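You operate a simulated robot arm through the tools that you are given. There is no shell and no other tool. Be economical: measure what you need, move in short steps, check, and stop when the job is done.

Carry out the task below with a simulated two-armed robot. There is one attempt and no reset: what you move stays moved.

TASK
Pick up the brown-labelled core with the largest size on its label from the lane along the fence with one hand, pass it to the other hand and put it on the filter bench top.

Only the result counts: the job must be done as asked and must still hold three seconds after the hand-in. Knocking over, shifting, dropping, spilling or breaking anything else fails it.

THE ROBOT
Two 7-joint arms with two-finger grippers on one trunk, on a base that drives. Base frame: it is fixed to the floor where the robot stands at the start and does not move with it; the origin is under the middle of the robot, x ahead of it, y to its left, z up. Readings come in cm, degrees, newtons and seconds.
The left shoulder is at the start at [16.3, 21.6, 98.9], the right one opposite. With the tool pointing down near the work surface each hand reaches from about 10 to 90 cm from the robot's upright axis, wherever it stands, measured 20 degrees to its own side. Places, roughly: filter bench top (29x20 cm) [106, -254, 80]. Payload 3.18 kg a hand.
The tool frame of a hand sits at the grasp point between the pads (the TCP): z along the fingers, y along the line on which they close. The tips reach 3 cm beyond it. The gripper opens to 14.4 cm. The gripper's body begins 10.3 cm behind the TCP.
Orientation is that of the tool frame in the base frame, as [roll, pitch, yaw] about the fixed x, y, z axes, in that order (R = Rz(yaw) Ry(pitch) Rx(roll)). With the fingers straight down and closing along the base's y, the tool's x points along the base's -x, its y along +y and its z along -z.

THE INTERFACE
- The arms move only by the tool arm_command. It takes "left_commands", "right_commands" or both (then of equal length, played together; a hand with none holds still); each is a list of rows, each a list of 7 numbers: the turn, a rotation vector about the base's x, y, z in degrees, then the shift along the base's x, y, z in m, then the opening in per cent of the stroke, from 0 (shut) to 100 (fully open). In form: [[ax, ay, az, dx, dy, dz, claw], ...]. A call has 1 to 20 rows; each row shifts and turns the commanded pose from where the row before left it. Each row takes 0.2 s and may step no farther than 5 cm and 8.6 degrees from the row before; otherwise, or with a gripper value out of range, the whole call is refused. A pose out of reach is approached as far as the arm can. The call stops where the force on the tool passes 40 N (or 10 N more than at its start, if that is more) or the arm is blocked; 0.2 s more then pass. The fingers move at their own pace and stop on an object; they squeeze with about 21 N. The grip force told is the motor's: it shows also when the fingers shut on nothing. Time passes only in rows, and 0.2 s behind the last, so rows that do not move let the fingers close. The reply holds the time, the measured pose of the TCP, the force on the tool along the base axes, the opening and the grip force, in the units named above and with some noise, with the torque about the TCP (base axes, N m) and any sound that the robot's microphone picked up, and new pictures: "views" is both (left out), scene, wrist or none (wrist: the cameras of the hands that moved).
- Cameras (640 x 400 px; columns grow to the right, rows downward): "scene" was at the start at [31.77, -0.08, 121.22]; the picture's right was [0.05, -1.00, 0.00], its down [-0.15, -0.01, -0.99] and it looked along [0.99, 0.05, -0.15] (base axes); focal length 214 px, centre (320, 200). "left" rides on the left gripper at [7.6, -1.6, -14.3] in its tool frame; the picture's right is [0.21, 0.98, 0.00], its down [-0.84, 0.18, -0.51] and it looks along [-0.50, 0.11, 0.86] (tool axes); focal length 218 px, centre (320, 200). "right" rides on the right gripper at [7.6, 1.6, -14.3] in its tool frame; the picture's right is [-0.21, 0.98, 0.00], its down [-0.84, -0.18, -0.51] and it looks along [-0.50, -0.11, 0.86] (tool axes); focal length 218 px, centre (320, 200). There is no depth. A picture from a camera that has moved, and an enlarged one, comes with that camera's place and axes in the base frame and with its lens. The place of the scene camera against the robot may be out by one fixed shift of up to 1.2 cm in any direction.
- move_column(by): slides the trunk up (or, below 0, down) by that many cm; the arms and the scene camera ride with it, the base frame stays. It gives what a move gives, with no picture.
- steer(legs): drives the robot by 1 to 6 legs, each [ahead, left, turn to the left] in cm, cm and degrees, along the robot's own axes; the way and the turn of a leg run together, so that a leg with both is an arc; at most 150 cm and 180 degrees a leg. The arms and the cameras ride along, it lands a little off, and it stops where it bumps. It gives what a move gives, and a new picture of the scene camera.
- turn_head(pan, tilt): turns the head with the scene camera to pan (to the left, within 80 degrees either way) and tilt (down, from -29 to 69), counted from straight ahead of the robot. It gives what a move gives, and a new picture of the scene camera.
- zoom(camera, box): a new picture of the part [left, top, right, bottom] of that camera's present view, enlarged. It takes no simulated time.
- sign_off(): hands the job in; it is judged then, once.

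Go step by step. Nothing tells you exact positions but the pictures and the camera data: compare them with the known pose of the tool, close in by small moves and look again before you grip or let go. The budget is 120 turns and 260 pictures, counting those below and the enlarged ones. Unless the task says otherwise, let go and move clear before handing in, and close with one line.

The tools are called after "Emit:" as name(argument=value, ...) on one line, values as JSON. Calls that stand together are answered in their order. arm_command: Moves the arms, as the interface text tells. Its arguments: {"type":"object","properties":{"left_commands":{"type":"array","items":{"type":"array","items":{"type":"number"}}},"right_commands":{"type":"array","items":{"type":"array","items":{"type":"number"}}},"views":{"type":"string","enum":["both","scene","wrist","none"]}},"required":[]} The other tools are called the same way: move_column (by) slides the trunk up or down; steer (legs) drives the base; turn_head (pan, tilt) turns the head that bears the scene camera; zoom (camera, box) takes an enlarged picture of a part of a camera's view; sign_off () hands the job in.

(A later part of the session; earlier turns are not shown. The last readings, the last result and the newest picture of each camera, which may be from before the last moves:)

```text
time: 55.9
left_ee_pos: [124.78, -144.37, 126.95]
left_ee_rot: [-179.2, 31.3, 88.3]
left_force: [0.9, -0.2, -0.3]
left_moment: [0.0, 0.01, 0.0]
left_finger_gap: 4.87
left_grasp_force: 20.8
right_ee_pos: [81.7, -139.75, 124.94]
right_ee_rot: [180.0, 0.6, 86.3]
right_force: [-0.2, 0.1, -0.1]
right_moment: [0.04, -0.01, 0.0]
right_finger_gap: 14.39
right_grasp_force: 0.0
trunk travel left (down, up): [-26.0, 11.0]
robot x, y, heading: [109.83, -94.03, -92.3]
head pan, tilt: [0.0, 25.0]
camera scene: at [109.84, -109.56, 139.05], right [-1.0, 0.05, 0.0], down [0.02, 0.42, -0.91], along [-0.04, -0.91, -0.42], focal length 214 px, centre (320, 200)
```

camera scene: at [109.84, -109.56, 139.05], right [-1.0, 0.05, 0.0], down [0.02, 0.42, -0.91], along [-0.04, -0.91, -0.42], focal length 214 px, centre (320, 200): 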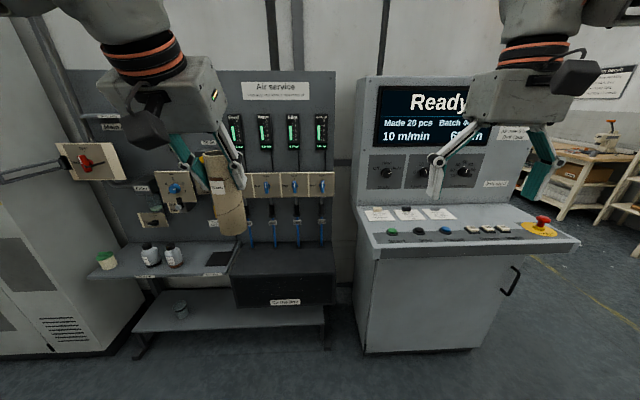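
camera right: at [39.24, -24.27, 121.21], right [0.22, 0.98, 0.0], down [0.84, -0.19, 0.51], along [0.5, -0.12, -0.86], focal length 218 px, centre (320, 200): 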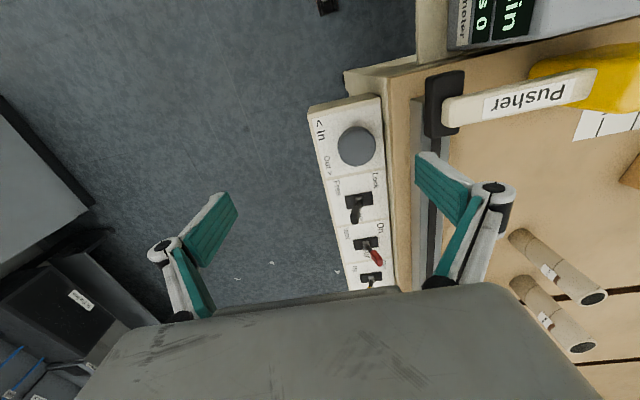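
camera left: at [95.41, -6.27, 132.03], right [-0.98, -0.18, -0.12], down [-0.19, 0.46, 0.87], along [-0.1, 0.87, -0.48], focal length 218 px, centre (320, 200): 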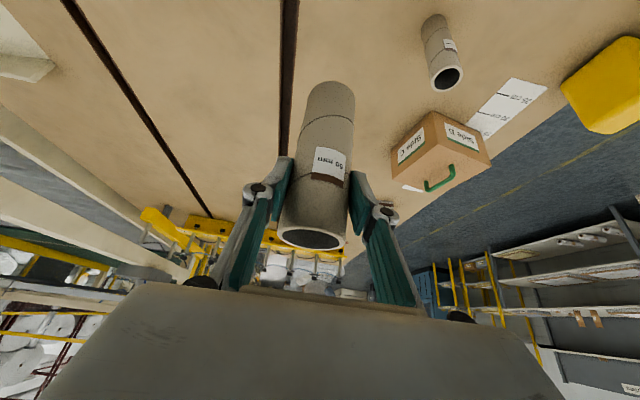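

I'm facing a wall board with air regulators, a low shelf with bottles, and a black box. The stated bench position (106, -254, 80) isn't obviously any of these, so I'll zoom in to read the labels.

Emit:
zoom(camera="scene", box=[80, 160, 272, 320])

Emit:
zoom(camera="scene", box=[220, 140, 380, 320])

Emit:
turn_head(pan=45, tilt=20)

Emit:
turn_head(pan=-45, tilt=20)

```text
2.50 times, centred on (176, 240) of scene
camera zoom: at [109.84, -109.56, 139.05], right [-1.0, 0.05, 0.0], down [0.02, 0.42, -0.91], along [-0.04, -0.91, -0.42], focal length 536 px, centre (680, 100)
```

zoom: 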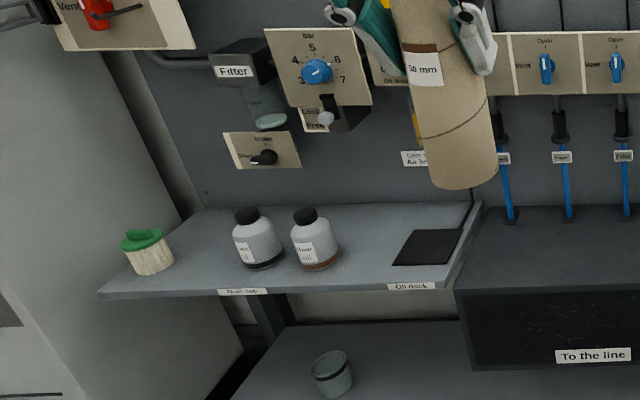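

```text
2.22 times, centred on (300, 230) of scene
camera zoom: at [109.84, -109.56, 139.05], right [-1.0, 0.05, 0.0], down [0.02, 0.42, -0.91], along [-0.04, -0.91, -0.42], focal length 477 px, centre (364, 133)
```

zoom: 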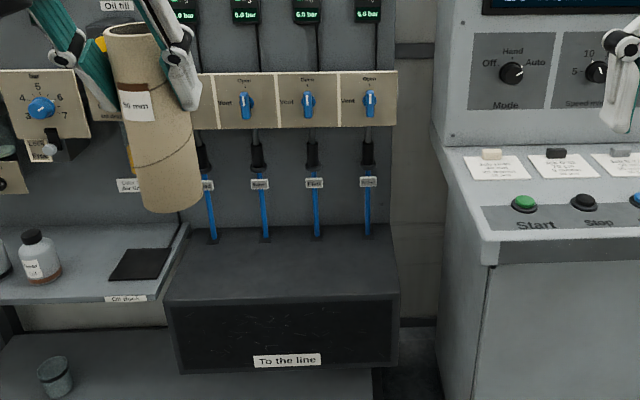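

```text
time: 57.0
left_ee_pos: [124.76, -144.33, 127.04]
left_ee_rot: [-179.3, 31.3, 88.3]
left_force: [-0.2, -0.5, -0.5]
left_moment: [-0.01, 0.05, -0.02]
left_finger_gap: 4.86
left_grasp_force: 21.2
right_ee_pos: [81.66, -139.69, 124.96]
right_ee_rot: [-180.0, 0.6, 86.3]
right_force: [1.3, -0.2, 0.0]
right_moment: [-0.05, -0.02, 0.0]
right_finger_gap: 14.4
right_grasp_force: 0.1
trunk travel left (down, up): [-26.0, 11.0]
robot x, y, heading: [109.89, -94.5, -92.4]
head pan, tilt: [45.0, 20.0]
camera scene: at [116.54, -107.24, 139.86], right [-0.74, -0.67, 0.0], down [-0.23, 0.25, -0.94], along [0.63, -0.69, -0.34], focal length 214 px, centre (320, 200)
```

scene: 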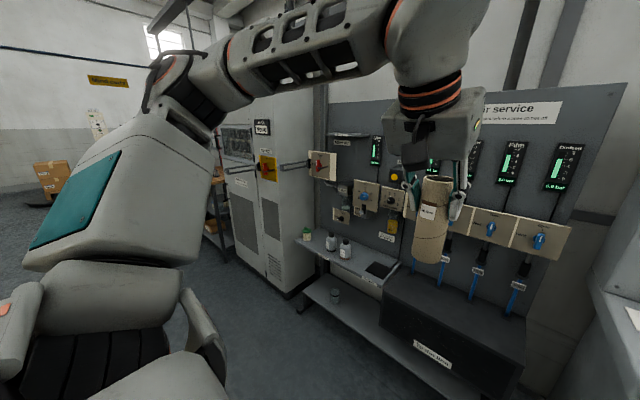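

```text
time: 58.6
left_ee_pos: [124.71, -144.39, 127.15]
left_ee_rot: [-179.2, 31.3, 88.2]
left_force: [0.5, 0.4, -0.8]
left_moment: [0.03, -0.03, 0.04]
left_finger_gap: 4.84
left_grasp_force: 21.0
right_ee_pos: [81.66, -139.74, 124.86]
right_ee_rot: [-179.9, 0.5, 86.2]
right_force: [1.1, -0.8, 0.7]
right_moment: [-0.02, -0.01, 0.01]
right_finger_gap: 14.38
right_grasp_force: 0.1
trunk travel left (down, up): [-26.0, 11.0]
robot x, y, heading: [110.13, -94.06, -92.5]
head pan, tilt: [-45.0, 20.0]
camera scene: at [103.39, -106.64, 139.86], right [-0.67, 0.74, 0.0], down [0.25, 0.23, -0.94], along [-0.69, -0.63, -0.34], focal length 214 px, centre (320, 200)
```

scene: 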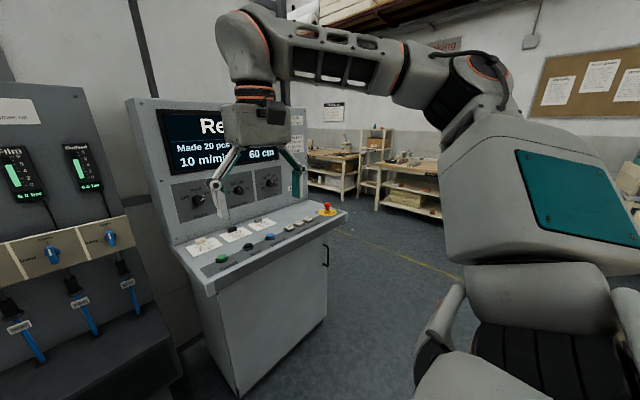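

The low shelf carries labels such as "Filter", "Drain cup" and "Oil dock", but my triangulation puts it near (180, -200, 60). That doesn't match the stated bench position, so I'll read more labels before deciding.

Emit:
turn_head(pan=35, tilt=25)

Emit:
zoom(camera="scene", box=[220, 110, 420, 260])

Emit:
zoom(camera="scene", box=[220, 220, 420, 370])

```text
time: 60.2
left_ee_pos: [124.79, -144.25, 127.12]
left_ee_rot: [-179.2, 31.2, 88.3]
left_force: [0.1, 0.2, -1.1]
left_moment: [-0.04, -0.01, 0.0]
left_finger_gap: 4.86
left_grasp_force: 20.9
right_ee_pos: [81.65, -139.76, 124.93]
right_ee_rot: [180.0, 0.5, 86.2]
right_force: [-0.2, 0.1, 0.3]
right_moment: [-0.02, 0.02, -0.01]
right_finger_gap: 14.43
right_grasp_force: 0.1
trunk travel left (down, up): [-26.0, 11.0]
robot x, y, heading: [109.91, -94.06, -92.6]
head pan, tilt: [35.0, 25.0]
camera scene: at [115.2, -108.14, 139.05], right [-0.84, -0.54, 0.0], down [-0.23, 0.36, -0.91], along [0.49, -0.77, -0.42], focal length 214 px, centre (320, 200)
```

scene: 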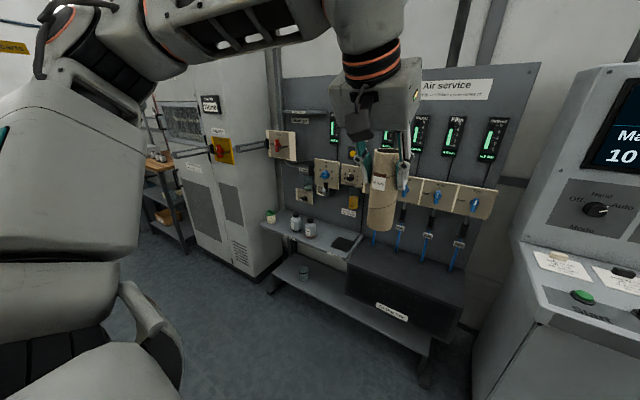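

```text
2.67 times, centred on (320, 185) of scene
camera zoom: at [115.2, -108.14, 139.05], right [-0.84, -0.54, 0.0], down [-0.23, 0.36, -0.91], along [0.49, -0.77, -0.42], focal length 572 px, centre (320, 240)
```

zoom: 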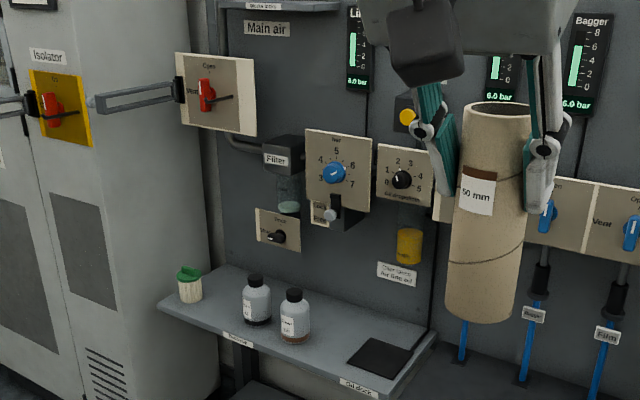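

```text
2.67 times, centred on (320, 295) of scene
camera zoom: at [115.2, -108.14, 139.05], right [-0.84, -0.54, 0.0], down [-0.23, 0.36, -0.91], along [0.49, -0.77, -0.42], focal length 572 px, centre (320, -53)
```

zoom: 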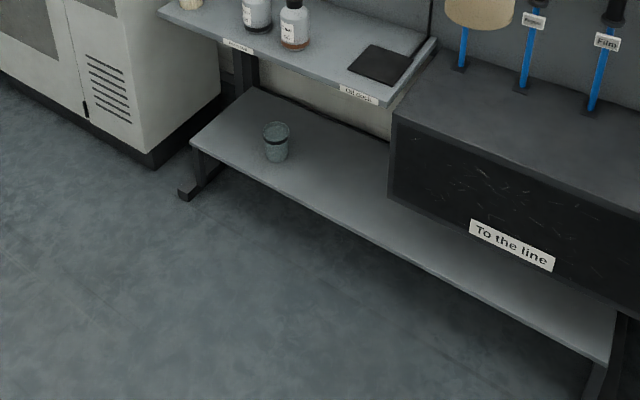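

This is an air-service station, and nothing there is called a filter bench. I'll look in the other directions before committing.

Emit:
turn_head(pan=-60, tilt=10)

Emit:
zoom(camera="scene", box=[300, 100, 460, 220])

Emit:
turn_head(pan=70, tilt=10)

Emit:
turn_head(pan=0, tilt=-10)

```text
time: 61.9
left_ee_pos: [124.78, -144.22, 127.05]
left_ee_rot: [-179.2, 31.3, 88.2]
left_force: [1.3, 0.1, -0.6]
left_moment: [0.04, -0.01, -0.01]
left_finger_gap: 4.85
left_grasp_force: 21.8
right_ee_pos: [81.63, -139.75, 125.01]
right_ee_rot: [179.9, 0.5, 86.2]
right_force: [0.1, -0.1, 0.8]
right_moment: [0.0, 0.02, 0.0]
right_finger_gap: 14.42
right_grasp_force: 0.0
trunk travel left (down, up): [-26.0, 11.0]
robot x, y, heading: [109.99, -93.91, -92.4]
head pan, tilt: [-60.0, 10.0]
camera scene: at [102.01, -104.64, 141.48], right [-0.46, 0.89, 0.0], down [0.15, 0.08, -0.98], along [-0.87, -0.45, -0.17], focal length 214 px, centre (320, 200)
```

scene: 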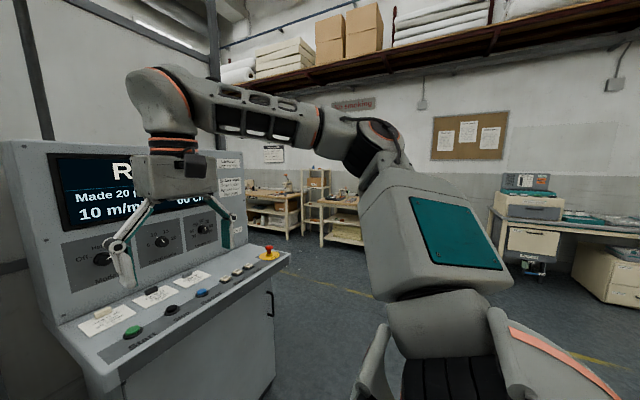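

```text
3.33 times, centred on (380, 160) of scene
camera zoom: at [102.01, -104.64, 141.48], right [-0.46, 0.89, 0.0], down [0.15, 0.08, -0.98], along [-0.87, -0.45, -0.17], focal length 715 px, centre (120, 333)
```

zoom: 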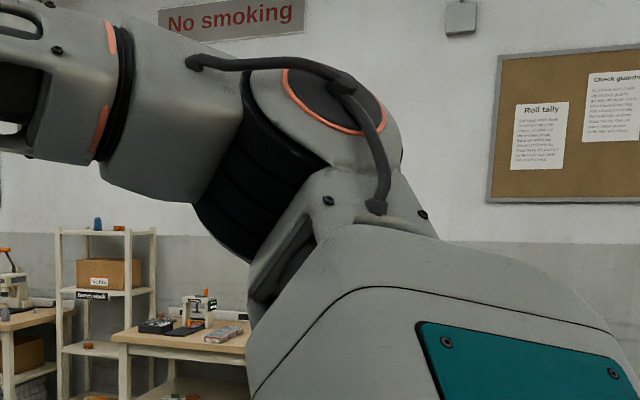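

```text
time: 64.0
left_ee_pos: [124.72, -144.36, 127.06]
left_ee_rot: [-179.2, 31.3, 88.2]
left_force: [-0.4, 0.1, 0.6]
left_moment: [-0.02, -0.03, 0.01]
left_finger_gap: 4.88
left_grasp_force: 21.1
right_ee_pos: [81.67, -139.6, 124.85]
right_ee_rot: [-180.0, 0.5, 86.1]
right_force: [0.3, -0.7, 0.1]
right_moment: [-0.01, -0.01, -0.01]
right_finger_gap: 14.39
right_grasp_force: 0.1
trunk travel left (down, up): [-26.0, 11.0]
robot x, y, heading: [109.94, -94.0, -92.5]
head pan, tilt: [70.0, 10.0]
camera scene: at [118.85, -103.93, 141.48], right [-0.38, -0.92, 0.0], down [-0.16, 0.07, -0.98], along [0.91, -0.38, -0.17], focal length 214 px, centre (320, 200)
```

scene: 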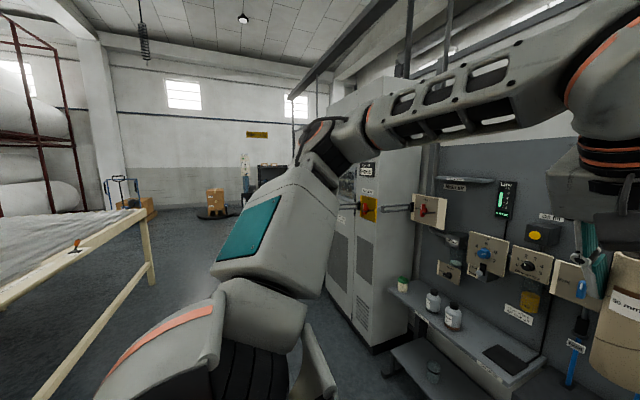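

```text
time: 65.4
left_ee_pos: [124.83, -144.26, 127.05]
left_ee_rot: [-179.1, 31.3, 88.4]
left_force: [-0.8, 0.1, -1.0]
left_moment: [-0.01, 0.0, 0.01]
left_finger_gap: 4.84
left_grasp_force: 20.6
right_ee_pos: [81.71, -139.67, 124.91]
right_ee_rot: [180.0, 0.5, 86.3]
right_force: [-0.2, 0.8, 0.2]
right_moment: [-0.01, 0.02, 0.0]
right_finger_gap: 14.42
right_grasp_force: 0.0
trunk travel left (down, up): [-26.0, 11.0]
robot x, y, heading: [110.46, -93.91, -92.4]
head pan, tilt: [0.0, -10.0]
camera scene: at [109.89, -108.78, 144.61], right [-1.0, 0.04, 0.0], down [-0.01, -0.17, -0.98], along [-0.04, -0.98, 0.17], focal length 214 px, centre (320, 200)
```

scene: 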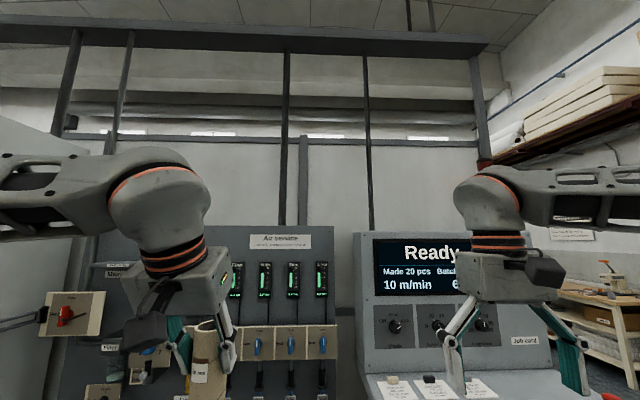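

I can find no other bench: the shelf under the "Filter" unit (holding the filter element, bottles and drain cup) is the only thing that fits "filter bench". I'll measure it up close later.

First comes the handover, here in free space. I'll tip the right hand forward, then yaw it left so it can grip the lower part of the core sideways.

Emit:
arm_command(right_commands=[[-7.77, 0.33, 0, 0, 0, 0, 100], [-7.77, 0.33, 0, 0, 0, 0, 100], [-7.77, 0.33, 0, 0, 0, 0, 100], [-7.77, 0.33, 0, 0, 0, 0, 100], [-7.77, 0.33, 0, 0, 0, 0, 100], [-7.77, 0.33, 0, 0, 0, 0, 100], [-7.77, 0.33, 0, 0, 0, 0, 100], [-7.77, 0.33, 0, 0, 0, 0, 100], [-7.77, 0.33, 0, 0, 0, 0, 100], [0, 0, 0, 0, 0, 0, 100]], views="none")

Emit:
turn_head(pan=0, tilt=25)

```text
time: 67.6
left_ee_pos: [124.79, -144.31, 126.97]
left_ee_rot: [-179.3, 31.3, 88.3]
left_force: [0.0, -0.5, -0.9]
left_moment: [0.04, 0.04, -0.02]
left_finger_gap: 4.87
left_grasp_force: 20.9
right_ee_pos: [81.97, -143.03, 128.15]
right_ee_rot: [176.2, 70.5, 83.5]
right_force: [-0.3, 1.0, -0.1]
right_moment: [0.02, 0.04, 0.02]
right_finger_gap: 14.41
right_grasp_force: 0.0
right hand out of reach, approached as far as the arm can: row 8, 9
trunk travel left (down, up): [-26.0, 11.0]
robot x, y, heading: [110.31, -94.27, -92.8]
head pan, tilt: [0.0, -10.0]
```

```text
time: 68.6
left_ee_pos: [124.82, -144.31, 126.99]
left_ee_rot: [-179.2, 31.3, 88.3]
left_force: [-1.5, 0.2, 0.0]
left_moment: [0.0, 0.04, -0.02]
left_finger_gap: 4.87
left_grasp_force: 21.2
right_ee_pos: [82.01, -142.96, 128.09]
right_ee_rot: [176.2, 70.4, 83.6]
right_force: [-0.9, 0.1, -0.2]
right_moment: [-0.02, 0.0, 0.01]
right_finger_gap: 14.41
right_grasp_force: 0.1
trunk travel left (down, up): [-26.0, 11.0]
robot x, y, heading: [109.89, -93.79, -92.5]
head pan, tilt: [0.0, 25.0]
camera scene: at [109.85, -109.56, 139.05], right [-1.0, 0.05, 0.0], down [0.02, 0.42, -0.91], along [-0.04, -0.91, -0.42], focal length 214 px, centre (320, 200)
```

scene: 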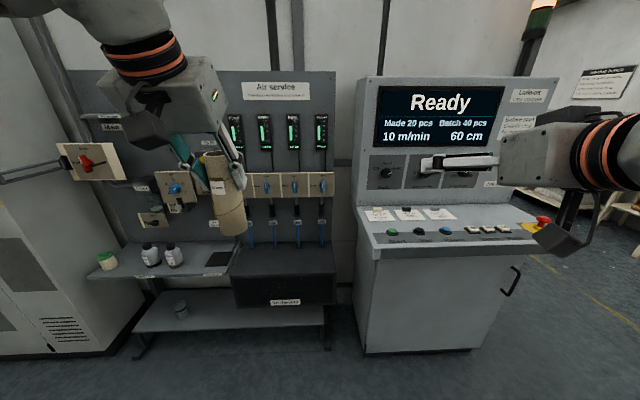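

The tip forward worked. Next I'll yaw the right hand to point left while bringing it to a stand-off beside the lower part of the core.

Emit:
arm_command(right_commands=[[0, 0, 8.2, 0.02, 0, -0.001, 100], [0, 0, 8.2, 0.02, 0, -0.001, 100], [0, 0, 8.2, 0.02, 0, -0.001, 100], [0, 0, 8.2, 0.02, 0, -0.001, 100], [0, 0, 8.2, 0.02, 0, -0.001, 100], [0, 0, 8.2, 0.02, 0, -0.001, 100], [0, 0, 8.2, 0.02, 0, -0.001, 100], [0, 0, 8.2, 0.02, 0, -0.001, 100], [0, 0, 8.2, 0.02, 0, -0.001, 100], [0, 0, 8.2, 0.02, 0, -0.001, 100], [0, 0, 8.2, 0.02, 0, -0.001, 100], [0, 0, 0, 0, 0, 0, 100]], views="both")

```text
time: 71.2
left_ee_pos: [124.5, -144.26, 127.09]
left_ee_rot: [-179.4, 31.5, 88.2]
left_force: [-0.6, 0.5, -0.3]
left_moment: [0.0, -0.04, 0.05]
left_finger_gap: 4.86
left_grasp_force: 21.0
right_ee_pos: [104.02, -135.4, 124.45]
right_ee_rot: [-178.5, 70.5, 158.7]
right_force: [0.2, 0.5, 0.4]
right_moment: [-0.01, -0.02, 0.01]
right_finger_gap: 14.39
right_grasp_force: 0.1
right hand out of reach, approached as far as the arm can: row 8, 9, 10, 11
trunk travel left (down, up): [-26.0, 11.0]
robot x, y, heading: [109.9, -94.21, -92.6]
head pan, tilt: [0.0, 25.0]
camera scene: at [109.61, -109.48, 139.06], right [-1.0, 0.05, 0.0], down [0.02, 0.42, -0.91], along [-0.04, -0.91, -0.42], focal length 214 px, centre (320, 200)
camera right: at [90.0, -127.66, 122.02], right [0.44, 0.88, 0.19], down [-0.25, -0.08, 0.97], along [0.86, -0.47, 0.18], focal length 218 px, centre (320, 200)
```

scene: 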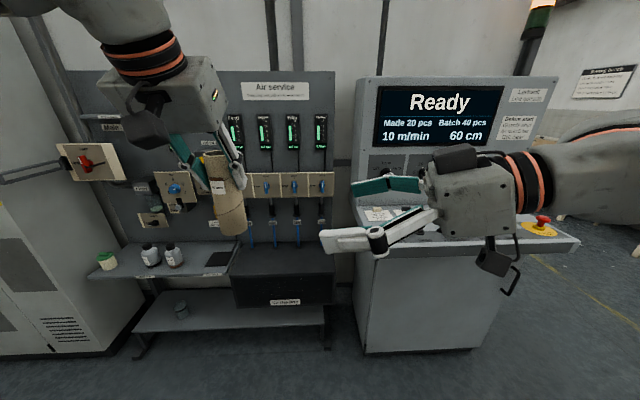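
right: 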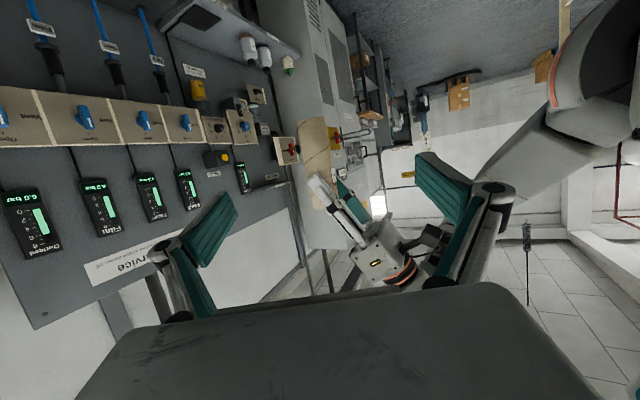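

The right hand reached about 21° short of pure left, which still works as an approach line to the lower core. I'll lower it slightly and move halfway in.

Emit:
arm_command(right_commands=[[0, 0, 0, 0, 0, -0.02, 100], [0, 0, 0, 0, 0, -0.018, 100], [0, 0, 0, 0.025, -0.011, 0, 100], [0, 0, 0, 0.025, -0.011, 0, 100], [0, 0, 0, 0.025, -0.011, 0, 100], [0, 0, 0, 0.025, -0.011, 0, 100], [0, 0, 0, 0, 0, 0, 100]], views="both")

```text
time: 72.8
left_ee_pos: [124.73, -144.28, 127.04]
left_ee_rot: [-179.2, 31.3, 88.3]
left_force: [0.7, 0.0, 0.2]
left_moment: [0.04, -0.01, 0.04]
left_finger_gap: 4.87
left_grasp_force: 21.5
right_ee_pos: [114.1, -139.69, 120.7]
right_ee_rot: [-178.6, 70.4, 158.7]
right_force: [0.1, -0.3, -0.6]
right_moment: [0.06, 0.0, 0.02]
right_finger_gap: 14.42
right_grasp_force: 0.1
trunk travel left (down, up): [-26.0, 11.0]
robot x, y, heading: [109.9, -94.01, -92.5]
head pan, tilt: [0.0, 25.0]
camera scene: at [109.8, -109.53, 139.05], right [-1.0, 0.05, 0.0], down [0.02, 0.42, -0.91], along [-0.04, -0.91, -0.42], focal length 214 px, centre (320, 200)
camera right: at [100.04, -132.06, 118.26], right [0.44, 0.88, 0.19], down [-0.25, -0.08, 0.97], along [0.86, -0.47, 0.18], focal length 218 px, centre (320, 200)
```

scene: 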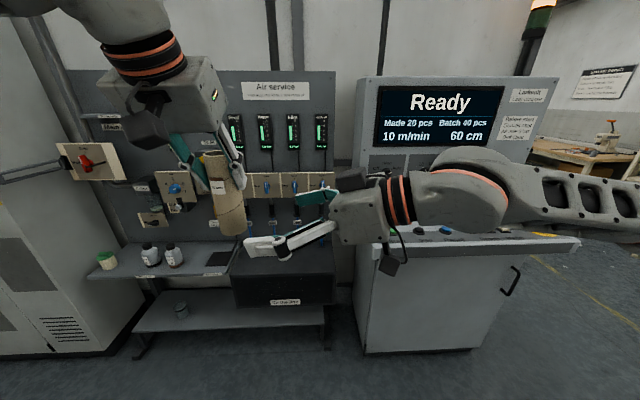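
right: 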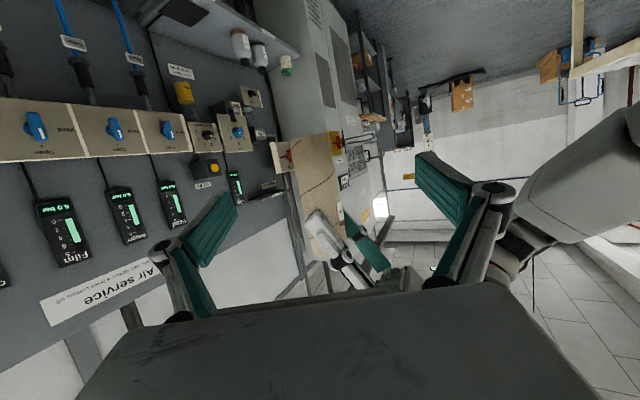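

Everything is lined up: the core is centred between the right fingers, with its bottom at about z 115.4. I'll move in the rest of the way.

Emit:
arm_command(right_commands=[[0, 0, 0, 0.021, -0.009, 0, 100], [0, 0, 0, 0.021, -0.009, 0, 100], [0, 0, 0, 0.021, -0.009, 0, 100], [0, 0, 0, 0.021, -0.009, 0, 100], [0, 0, 0, 0.02, -0.009, 0, 100], [0, 0, 0, 0, 0, 0, 100]], views="both")

Emit:
zoom(camera="scene", box=[140, 100, 360, 280])

```text
time: 74.2
left_ee_pos: [124.57, -144.37, 127.07]
left_ee_rot: [-179.2, 31.3, 88.3]
left_force: [-0.5, -0.5, -0.3]
left_moment: [-0.02, -0.01, 0.01]
left_finger_gap: 4.83
left_grasp_force: 20.3
right_ee_pos: [124.6, -144.33, 120.69]
right_ee_rot: [-178.4, 70.4, 158.7]
right_force: [-0.9, -0.8, -0.8]
right_moment: [-0.01, 0.01, 0.04]
right_finger_gap: 14.41
right_grasp_force: 0.0
trunk travel left (down, up): [-26.0, 11.0]
robot x, y, heading: [110.0, -94.23, -92.9]
head pan, tilt: [0.0, 25.0]
camera scene: at [109.79, -109.53, 139.05], right [-1.0, 0.05, 0.0], down [0.02, 0.42, -0.91], along [-0.04, -0.91, -0.42], focal length 214 px, centre (320, 200)
camera right: at [110.65, -136.56, 118.36], right [0.44, 0.88, 0.19], down [-0.25, -0.08, 0.97], along [0.86, -0.47, 0.18], focal length 218 px, centre (320, 200)
```

scene: 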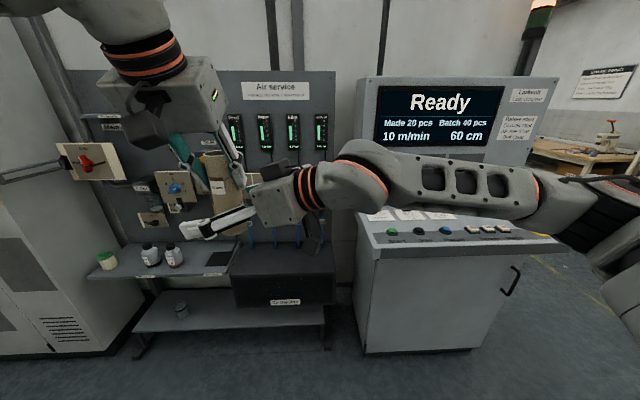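
right: 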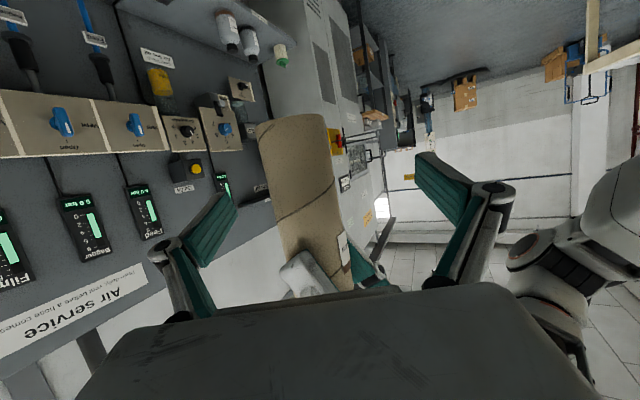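

```text
2.22 times, centred on (250, 190) of scene
camera zoom: at [109.79, -109.53, 139.05], right [-1.0, 0.05, 0.0], down [0.02, 0.42, -0.91], along [-0.04, -0.91, -0.42], focal length 477 px, centre (476, 222)
```

zoom: 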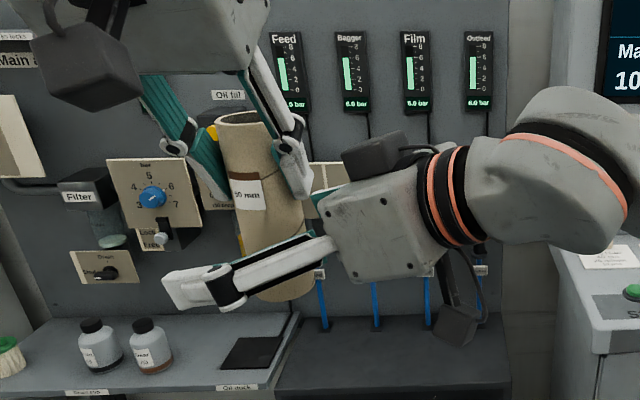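

The right fingers straddle the lower core well and nothing is touching. I'll close the right gripper.

Emit:
arm_command(right_commands=[[0, 0, 0, 0, 0, 0, 60], [0, 0, 0, 0, 0, 0, 45], [0, 0, 0, 0, 0, 0, 38], [0, 0, 0, 0, 0, 0, 30], [0, 0, 0, 0, 0, 0, 15], [0, 0, 0, 0, 0, 0, 0], [0, 0, 0, 0, 0, 0, 0]], views="wrist")

```text
time: 75.8
left_ee_pos: [124.87, -144.21, 126.96]
left_ee_rot: [-179.2, 31.2, 88.6]
left_force: [22.6, 21.7, 6.7]
left_moment: [0.53, -1.01, 0.41]
left_finger_gap: 4.93
left_grasp_force: 20.8
right_ee_pos: [124.57, -144.66, 120.65]
right_ee_rot: [-178.9, 70.4, 157.8]
right_force: [-23.6, -21.0, -7.0]
right_moment: [0.75, -0.5, -0.43]
right_finger_gap: 5.01
right_grasp_force: 20.9
trunk travel left (down, up): [-26.0, 11.0]
robot x, y, heading: [110.52, -94.12, -92.4]
head pan, tilt: [0.0, 25.0]
camera right: at [110.55, -136.74, 118.32], right [0.45, 0.87, 0.19], down [-0.25, -0.08, 0.97], along [0.86, -0.48, 0.18], focal length 218 px, centre (320, 200)
```

right: 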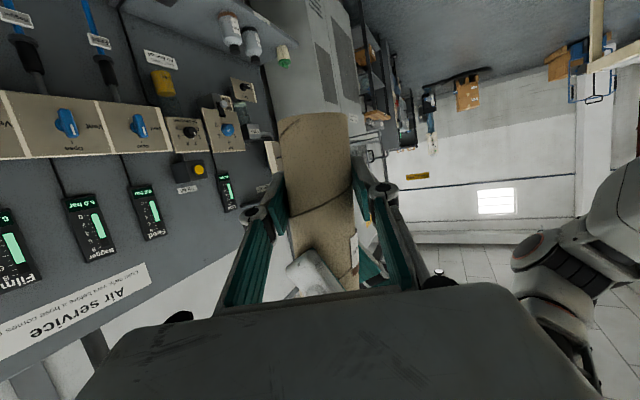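

Both hands hold the core. I'll open the left gripper moderately and back it out along its own axis, up and rearward.

Emit:
arm_command(left_commands=[[0, 0, 0, 0, 0, 0, 40], [0, 0, 0, 0, 0, 0, 50], [0, 0, 0, 0, 0, 0, 60], [0, 0, 0, 0, 0, 0, 60]], views="scene")

Emit:
zoom(camera="scene", box=[140, 100, 360, 280])

```text
time: 76.8
left_ee_pos: [124.73, -144.36, 127.02]
left_ee_rot: [-179.2, 31.2, 88.3]
left_force: [0.0, 0.4, 0.6]
left_moment: [0.0, -0.01, 0.0]
left_finger_gap: 8.65
left_grasp_force: 0.0
right_ee_pos: [124.66, -144.3, 120.8]
right_ee_rot: [-178.4, 70.5, 158.7]
right_force: [0.2, 0.4, -0.7]
right_moment: [0.01, 0.0, 0.02]
right_finger_gap: 4.78
right_grasp_force: 21.0
trunk travel left (down, up): [-26.0, 11.0]
robot x, y, heading: [110.4, -94.15, -92.6]
head pan, tilt: [0.0, 25.0]
camera scene: at [109.85, -109.56, 139.05], right [-1.0, 0.05, 0.0], down [0.02, 0.42, -0.91], along [-0.04, -0.91, -0.42], focal length 214 px, centre (320, 200)
```

scene: 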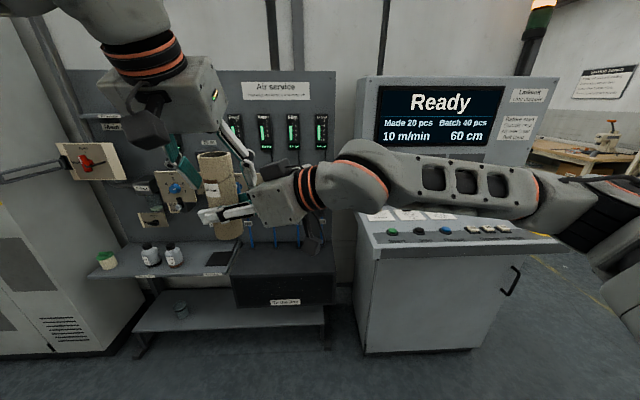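

```text
2.22 times, centred on (250, 190) of scene
camera zoom: at [109.85, -109.56, 139.05], right [-1.0, 0.05, 0.0], down [0.02, 0.42, -0.91], along [-0.04, -0.91, -0.42], focal length 477 px, centre (476, 222)
```

zoom: 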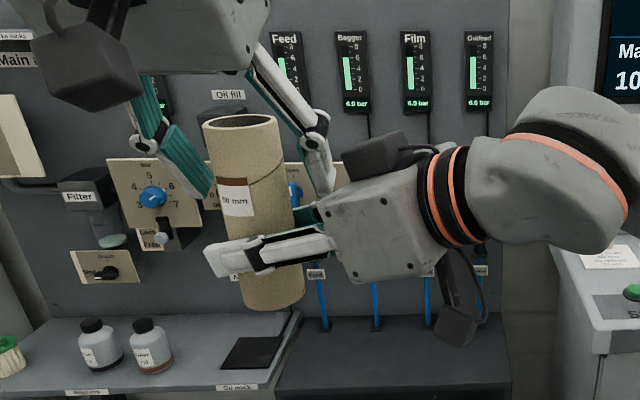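

The right hand holds the core alone and the left fingers are free. I'll retract the left hand up, back and to the left.

Emit:
arm_command(left_commands=[[0, 0, 0, 0, 0.012, 0.02, 60], [0, 0, 0, 0, 0.012, 0.02, 60], [0, 0, 0, 0, 0.012, 0.02, 60], [0, 0, 0, 0, 0.012, 0.02, 60], [0, 0, 0, 0.01, 0.012, 0.02, 60], [0, 0, 0, 0.03, 0.005, 0.01, 60], [0, 0, 0, 0.03, 0.005, 0, 60], [0, 0, 0, 0.03, 0, 0, 60], [0, 0, 0, 0.03, 0, 0, 60], [0, 0, 0, 0, 0, 0, 60]], views="scene")

```text
time: 79.0
left_ee_pos: [137.7, -137.28, 138.01]
left_ee_rot: [-179.2, 31.3, 88.2]
left_force: [0.1, 0.2, 0.4]
left_moment: [0.02, -0.01, 0.04]
left_finger_gap: 8.66
left_grasp_force: 0.0
right_ee_pos: [124.59, -144.44, 120.69]
right_ee_rot: [-178.5, 70.4, 158.7]
right_force: [1.0, 0.3, -0.9]
right_moment: [-0.03, -0.01, -0.02]
right_finger_gap: 4.74
right_grasp_force: 21.3
trunk travel left (down, up): [-26.0, 11.0]
robot x, y, heading: [110.44, -93.92, -92.3]
head pan, tilt: [0.0, 25.0]
camera scene: at [109.77, -109.58, 139.04], right [-1.0, 0.05, 0.0], down [0.02, 0.42, -0.91], along [-0.04, -0.91, -0.42], focal length 214 px, centre (320, 200)
```

scene: 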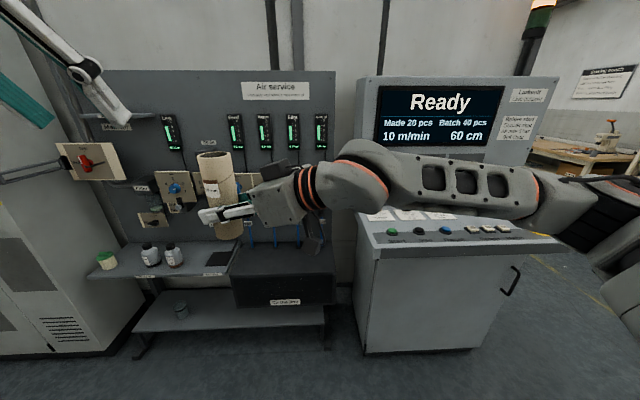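

The handover is done. I'll read the shelf labels at high zoom to be sure of the bench.

Emit:
zoom(camera="scene", box=[140, 262, 180, 287])

Emit:
zoom(camera="scene", box=[85, 100, 175, 160])

Emit:
zoom(camera="scene", box=[90, 225, 250, 325])

```text
16.00 times, centred on (160, 274) of scene
camera zoom: at [109.77, -109.58, 139.04], right [-1.0, 0.05, 0.0], down [0.02, 0.42, -0.91], along [-0.04, -0.91, -0.42], focal length 3432 px, centre (2880, -992)
```

zoom: 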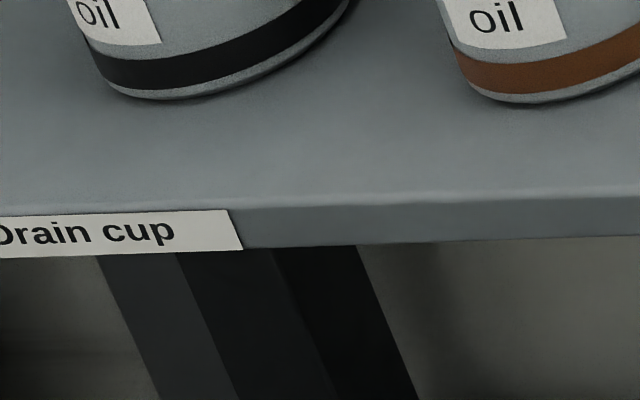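

```text
6.67 times, centred on (130, 130) of scene
camera zoom: at [109.77, -109.58, 139.04], right [-1.0, 0.05, 0.0], down [0.02, 0.42, -0.91], along [-0.04, -0.91, -0.42], focal length 1430 px, centre (1587, 667)
```

zoom: 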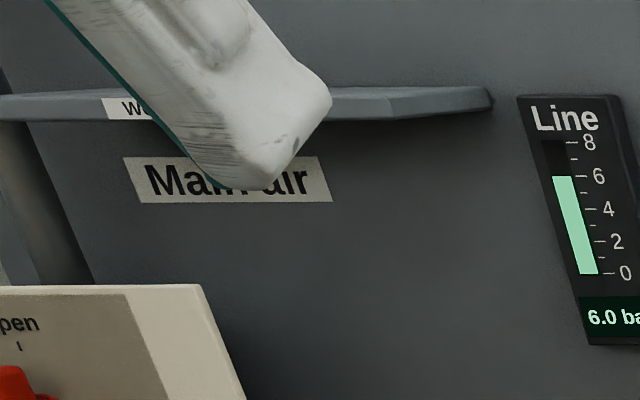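

```text
4.00 times, centred on (170, 275) of scene
camera zoom: at [109.77, -109.58, 139.04], right [-1.0, 0.05, 0.0], down [0.02, 0.42, -0.91], along [-0.04, -0.91, -0.42], focal length 858 px, centre (920, -100)
```

zoom: 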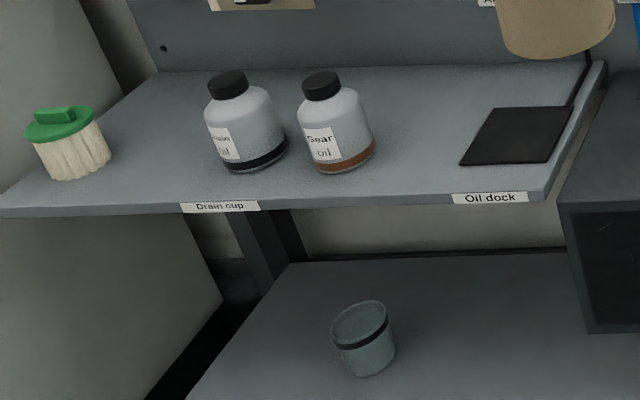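

The labels read "Drain cup" and "Oil dock", and this shelf measures about 70 cm wide at z≈59. That's neither 29x20 cm nor z 80, so it may not be the bench meant. The stated spot (106, -254) lies behind this partition, so I'll move along the aisle and look around the end of the enclosure.

Emit:
steer(legs=[[0, -130, 0]])

Emit:
turn_head(pan=25, tilt=10)

```text
time: 90.6
left_ee_pos: [8.67, -132.04, 137.95]
left_ee_rot: [-179.2, 31.2, 89.1]
left_force: [0.3, -0.6, 0.1]
left_moment: [-0.02, -0.02, -0.01]
left_finger_gap: 8.65
left_grasp_force: 0.0
right_ee_pos: [-4.03, -139.05, 120.72]
right_ee_rot: [-178.5, 70.4, 159.5]
right_force: [0.8, -0.1, -0.6]
right_moment: [0.01, -0.01, 0.03]
right_finger_gap: 4.76
right_grasp_force: 21.1
trunk travel left (down, up): [-26.0, 11.0]
robot x, y, heading: [-19.05, -89.09, -91.5]
head pan, tilt: [0.0, 25.0]
camera scene: at [-19.46, -104.63, 139.05], right [-1.0, 0.03, 0.0], down [0.01, 0.42, -0.91], along [-0.03, -0.91, -0.42], focal length 214 px, centre (320, 200)
```

scene: 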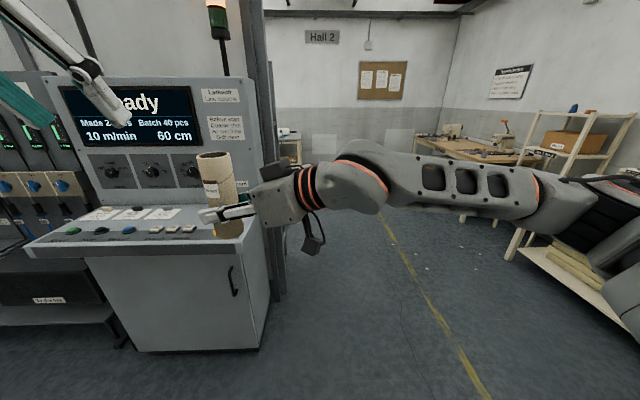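

```text
time: 91.5
left_ee_pos: [8.7, -132.07, 138.06]
left_ee_rot: [-179.2, 31.3, 89.1]
left_force: [0.4, -1.2, -0.7]
left_moment: [-0.02, -0.01, 0.01]
left_finger_gap: 8.62
left_grasp_force: 0.2
right_ee_pos: [-4.05, -139.18, 120.82]
right_ee_rot: [-178.5, 70.5, 159.6]
right_force: [-0.5, -0.1, -0.5]
right_moment: [0.04, 0.02, -0.01]
right_finger_gap: 4.76
right_grasp_force: 21.0
trunk travel left (down, up): [-26.0, 11.0]
robot x, y, heading: [-19.81, -89.12, -91.7]
head pan, tilt: [25.0, 10.0]
camera scene: at [-15.5, -103.97, 141.48], right [-0.92, -0.39, 0.0], down [-0.07, 0.16, -0.98], along [0.39, -0.91, -0.17], focal length 214 px, centre (320, 200)
```

scene: 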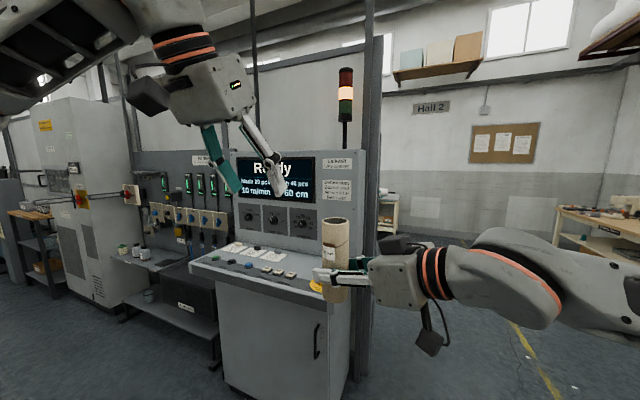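

There is a passage: a bench with items stands behind the partition, in the "Hall 2" part. I'll drive around the end of the partition.

Emit:
steer(legs=[[0, -45, 0], [75, 0, 0]])

Emit:
turn_head(pan=40, tilt=20)

```text
time: 99.6
left_ee_pos: [-40.99, -204.51, 138.06]
left_ee_rot: [-179.2, 31.4, 88.0]
left_force: [0.1, -0.4, 0.3]
left_moment: [0.02, 0.0, -0.01]
left_finger_gap: 8.65
left_grasp_force: 0.1
right_ee_pos: [-54.08, -211.24, 120.72]
right_ee_rot: [-178.5, 70.5, 158.4]
right_force: [-0.9, 0.2, -1.3]
right_moment: [-0.02, 0.03, 0.03]
right_finger_gap: 4.72
right_grasp_force: 21.8
trunk travel left (down, up): [-26.0, 11.0]
robot x, y, heading: [-68.2, -161.28, -92.9]
head pan, tilt: [25.0, 10.0]
camera scene: at [-64.75, -175.93, 141.48], right [-0.93, -0.38, 0.0], down [-0.07, 0.16, -0.98], along [0.37, -0.91, -0.17], focal length 214 px, centre (320, 200)
```

scene: 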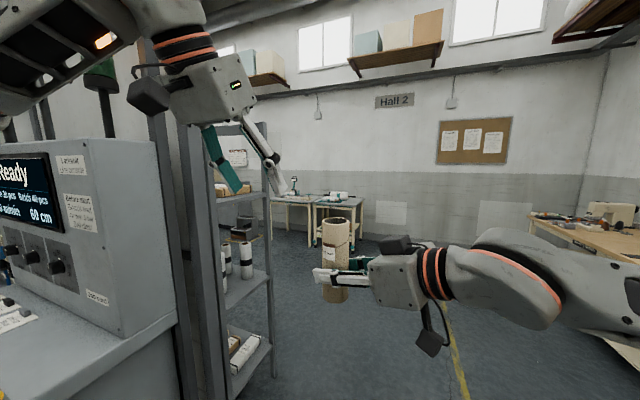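

```text
time: 100.4
left_ee_pos: [-40.98, -204.46, 138.04]
left_ee_rot: [-179.2, 31.3, 88.0]
left_force: [0.4, -0.3, -0.1]
left_moment: [0.0, 0.02, -0.03]
left_finger_gap: 8.62
left_grasp_force: 0.0
right_ee_pos: [-54.1, -211.25, 120.8]
right_ee_rot: [-178.6, 70.5, 158.5]
right_force: [-0.4, 0.1, -0.8]
right_moment: [0.01, -0.01, 0.0]
right_finger_gap: 4.76
right_grasp_force: 20.7
trunk travel left (down, up): [-26.0, 11.0]
robot x, y, heading: [-68.26, -161.33, -93.0]
head pan, tilt: [40.0, 20.0]
camera scene: at [-62.64, -174.69, 139.86], right [-0.8, -0.6, 0.0], down [-0.21, 0.27, -0.94], along [0.57, -0.75, -0.34], focal length 214 px, centre (320, 200)
```

scene: 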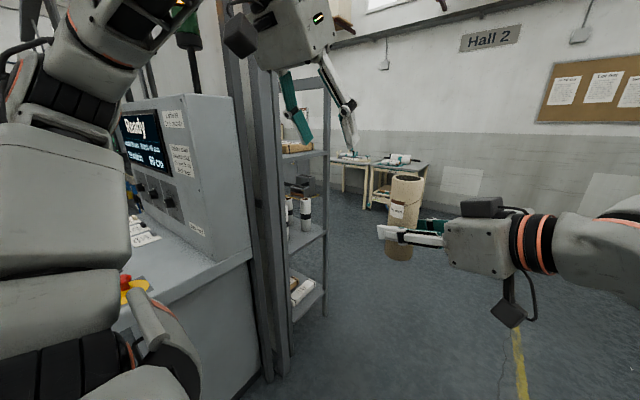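

There's a rack behind the partition and more benches further on. I'll keep going past the rack and then look left toward (106, -254).

Emit:
steer(legs=[[140, -15, 0]])

Emit:
turn_head(pan=70, tilt=15)

```text
time: 107.5
left_ee_pos: [-60.04, -346.37, 138.05]
left_ee_rot: [-179.1, 31.3, 89.7]
left_force: [0.9, -0.2, 0.5]
left_moment: [0.01, -0.02, 0.01]
left_finger_gap: 8.62
left_grasp_force: 0.1
right_ee_pos: [-72.9, -353.8, 120.7]
right_ee_rot: [-178.6, 70.5, 160.1]
right_force: [-0.7, 0.4, -0.5]
right_moment: [0.0, -0.01, 0.0]
right_finger_gap: 4.74
right_grasp_force: 20.6
trunk travel left (down, up): [-26.0, 11.0]
robot x, y, heading: [-88.91, -303.84, -91.5]
head pan, tilt: [40.0, 20.0]
camera scene: at [-82.55, -317.39, 139.85], right [-0.78, -0.63, 0.0], down [-0.21, 0.27, -0.94], along [0.59, -0.73, -0.34], focal length 214 px, centre (320, 200)
```

scene: 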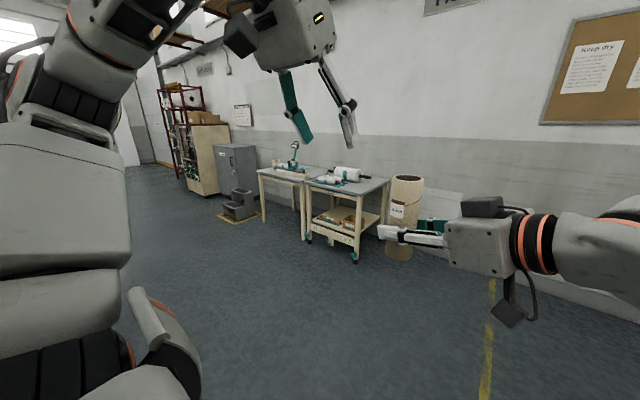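

```text
time: 108.5
left_ee_pos: [-60.07, -346.64, 138.02]
left_ee_rot: [-179.2, 31.2, 89.7]
left_force: [0.2, 0.5, -0.1]
left_moment: [0.01, 0.0, 0.02]
left_finger_gap: 8.64
left_grasp_force: 0.0
right_ee_pos: [-72.9, -353.68, 120.62]
right_ee_rot: [-178.5, 70.4, 160.1]
right_force: [0.0, -0.3, -0.3]
right_moment: [-0.01, -0.02, 0.02]
right_finger_gap: 4.75
right_grasp_force: 21.0
trunk travel left (down, up): [-26.0, 11.0]
robot x, y, heading: [-88.51, -303.86, -90.9]
head pan, tilt: [70.0, 15.0]
camera scene: at [-79.68, -313.5, 140.67], right [-0.36, -0.93, 0.0], down [-0.24, 0.09, -0.97], along [0.9, -0.35, -0.26], focal length 214 px, centre (320, 200)
```

scene: 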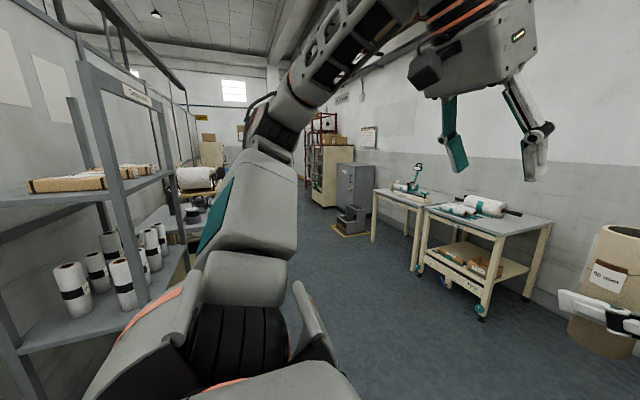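

There it is: a bench behind the rack at about the stated spot, reachable from this side. I'll turn left, keep clear of the rack, and drive along the corridor.

Emit:
steer(legs=[[0, 0, 90], [0, -55, 0], [120, 0, 0]])

Emit:
turn_head(pan=55, tilt=20)

```text
time: 123.7
left_ee_pos: [79.57, -321.24, 137.88]
left_ee_rot: [-179.2, 31.3, -176.3]
left_force: [0.4, -0.1, 0.1]
left_moment: [-0.02, -0.01, 0.0]
left_finger_gap: 8.65
left_grasp_force: 0.1
right_ee_pos: [87.63, -333.33, 120.64]
right_ee_rot: [-178.5, 70.4, -105.8]
right_force: [-0.7, 0.0, -0.8]
right_moment: [-0.02, 0.02, -0.01]
right_finger_gap: 4.73
right_grasp_force: 21.1
trunk travel left (down, up): [-26.0, 11.0]
robot x, y, heading: [38.83, -352.84, 3.2]
head pan, tilt: [70.0, 15.0]
camera scene: at [47.95, -344.1, 140.67], right [0.96, -0.29, 0.0], down [-0.08, -0.25, -0.97], along [0.28, 0.92, -0.26], focal length 214 px, centre (320, 200)
```

scene: 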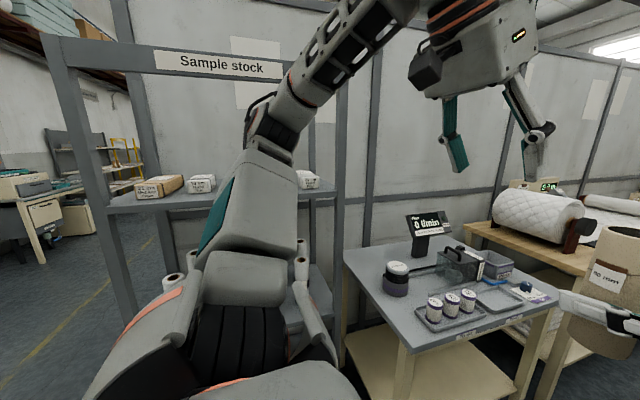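

```text
time: 124.4
left_ee_pos: [79.54, -321.11, 138.02]
left_ee_rot: [-179.1, 31.4, -176.3]
left_force: [-0.2, -0.7, 0.0]
left_moment: [-0.03, 0.0, 0.01]
left_finger_gap: 8.62
left_grasp_force: 0.2
right_ee_pos: [87.64, -333.33, 120.78]
right_ee_rot: [-178.6, 70.4, -105.8]
right_force: [1.0, -0.6, 0.3]
right_moment: [-0.01, -0.01, 0.0]
right_finger_gap: 4.72
right_grasp_force: 20.9
trunk travel left (down, up): [-26.0, 11.0]
robot x, y, heading: [39.31, -352.61, 2.9]
head pan, tilt: [55.0, 20.0]
camera scene: at [50.12, -345.14, 139.86], right [0.85, -0.53, 0.0], down [-0.18, -0.29, -0.94], along [0.5, 0.8, -0.34], focal length 214 px, centre (320, 200)
```

scene: 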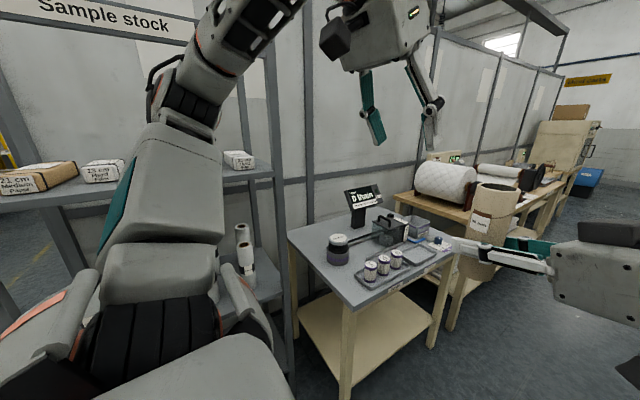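

This is the filter bench: a small table with a flow meter, vials in a tray and a weight. The stated centre projects onto its free area. I'll face it and stand in front of it.

Emit:
steer(legs=[[0, 0, 87], [0, -62, 0]])

Emit:
turn_head(pan=0, tilt=40)

```text
time: 134.1
left_ee_pos: [69.24, -309.16, 138.07]
left_ee_rot: [-179.2, 31.4, -87.1]
left_force: [-0.5, -0.4, 0.1]
left_moment: [0.01, -0.01, 0.01]
left_finger_gap: 8.63
left_grasp_force: 0.1
right_ee_pos: [81.65, -301.44, 120.79]
right_ee_rot: [-178.5, 70.4, -16.6]
right_force: [-0.3, 0.4, -0.5]
right_moment: [0.01, -0.01, 0.0]
right_finger_gap: 4.73
right_grasp_force: 20.5
trunk travel left (down, up): [-26.0, 11.0]
robot x, y, heading: [100.04, -350.24, 92.0]
head pan, tilt: [55.0, 20.0]
camera scene: at [92.72, -340.05, 139.86], right [0.54, 0.84, 0.0], down [0.29, -0.19, -0.94], along [-0.79, 0.51, -0.34], focal length 214 px, centre (320, 200)
```

scene: 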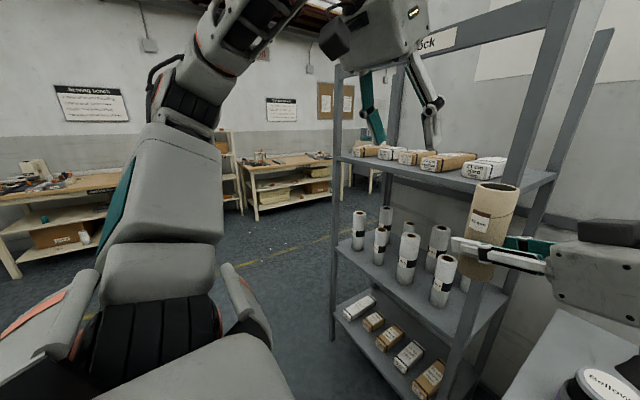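

```text
time: 135.3
left_ee_pos: [69.28, -309.33, 138.0]
left_ee_rot: [-179.3, 31.4, -87.0]
left_force: [-0.5, -0.3, 0.6]
left_moment: [-0.03, 0.0, 0.0]
left_finger_gap: 8.65
left_grasp_force: 0.1
right_ee_pos: [81.66, -301.38, 120.79]
right_ee_rot: [-178.4, 70.5, -16.5]
right_force: [0.1, 0.1, -1.2]
right_moment: [-0.02, 0.0, -0.02]
right_finger_gap: 4.74
right_grasp_force: 21.3
trunk travel left (down, up): [-26.0, 11.0]
robot x, y, heading: [100.35, -350.05, 92.1]
head pan, tilt: [0.0, 40.0]
camera scene: at [100.21, -336.62, 136.72], right [1.0, 0.04, 0.0], down [0.02, -0.64, -0.77], along [-0.03, 0.77, -0.64], focal length 214 px, centre (320, 200)
```

scene: 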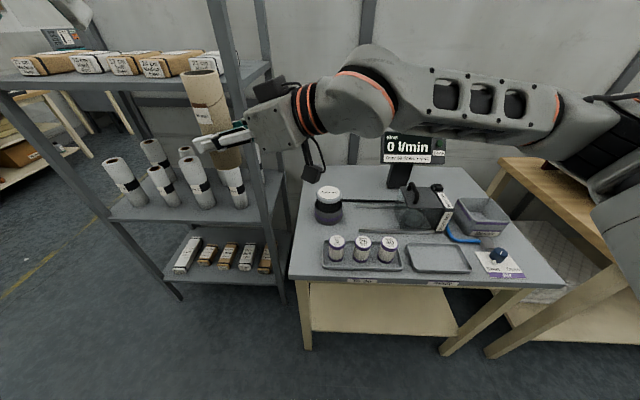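

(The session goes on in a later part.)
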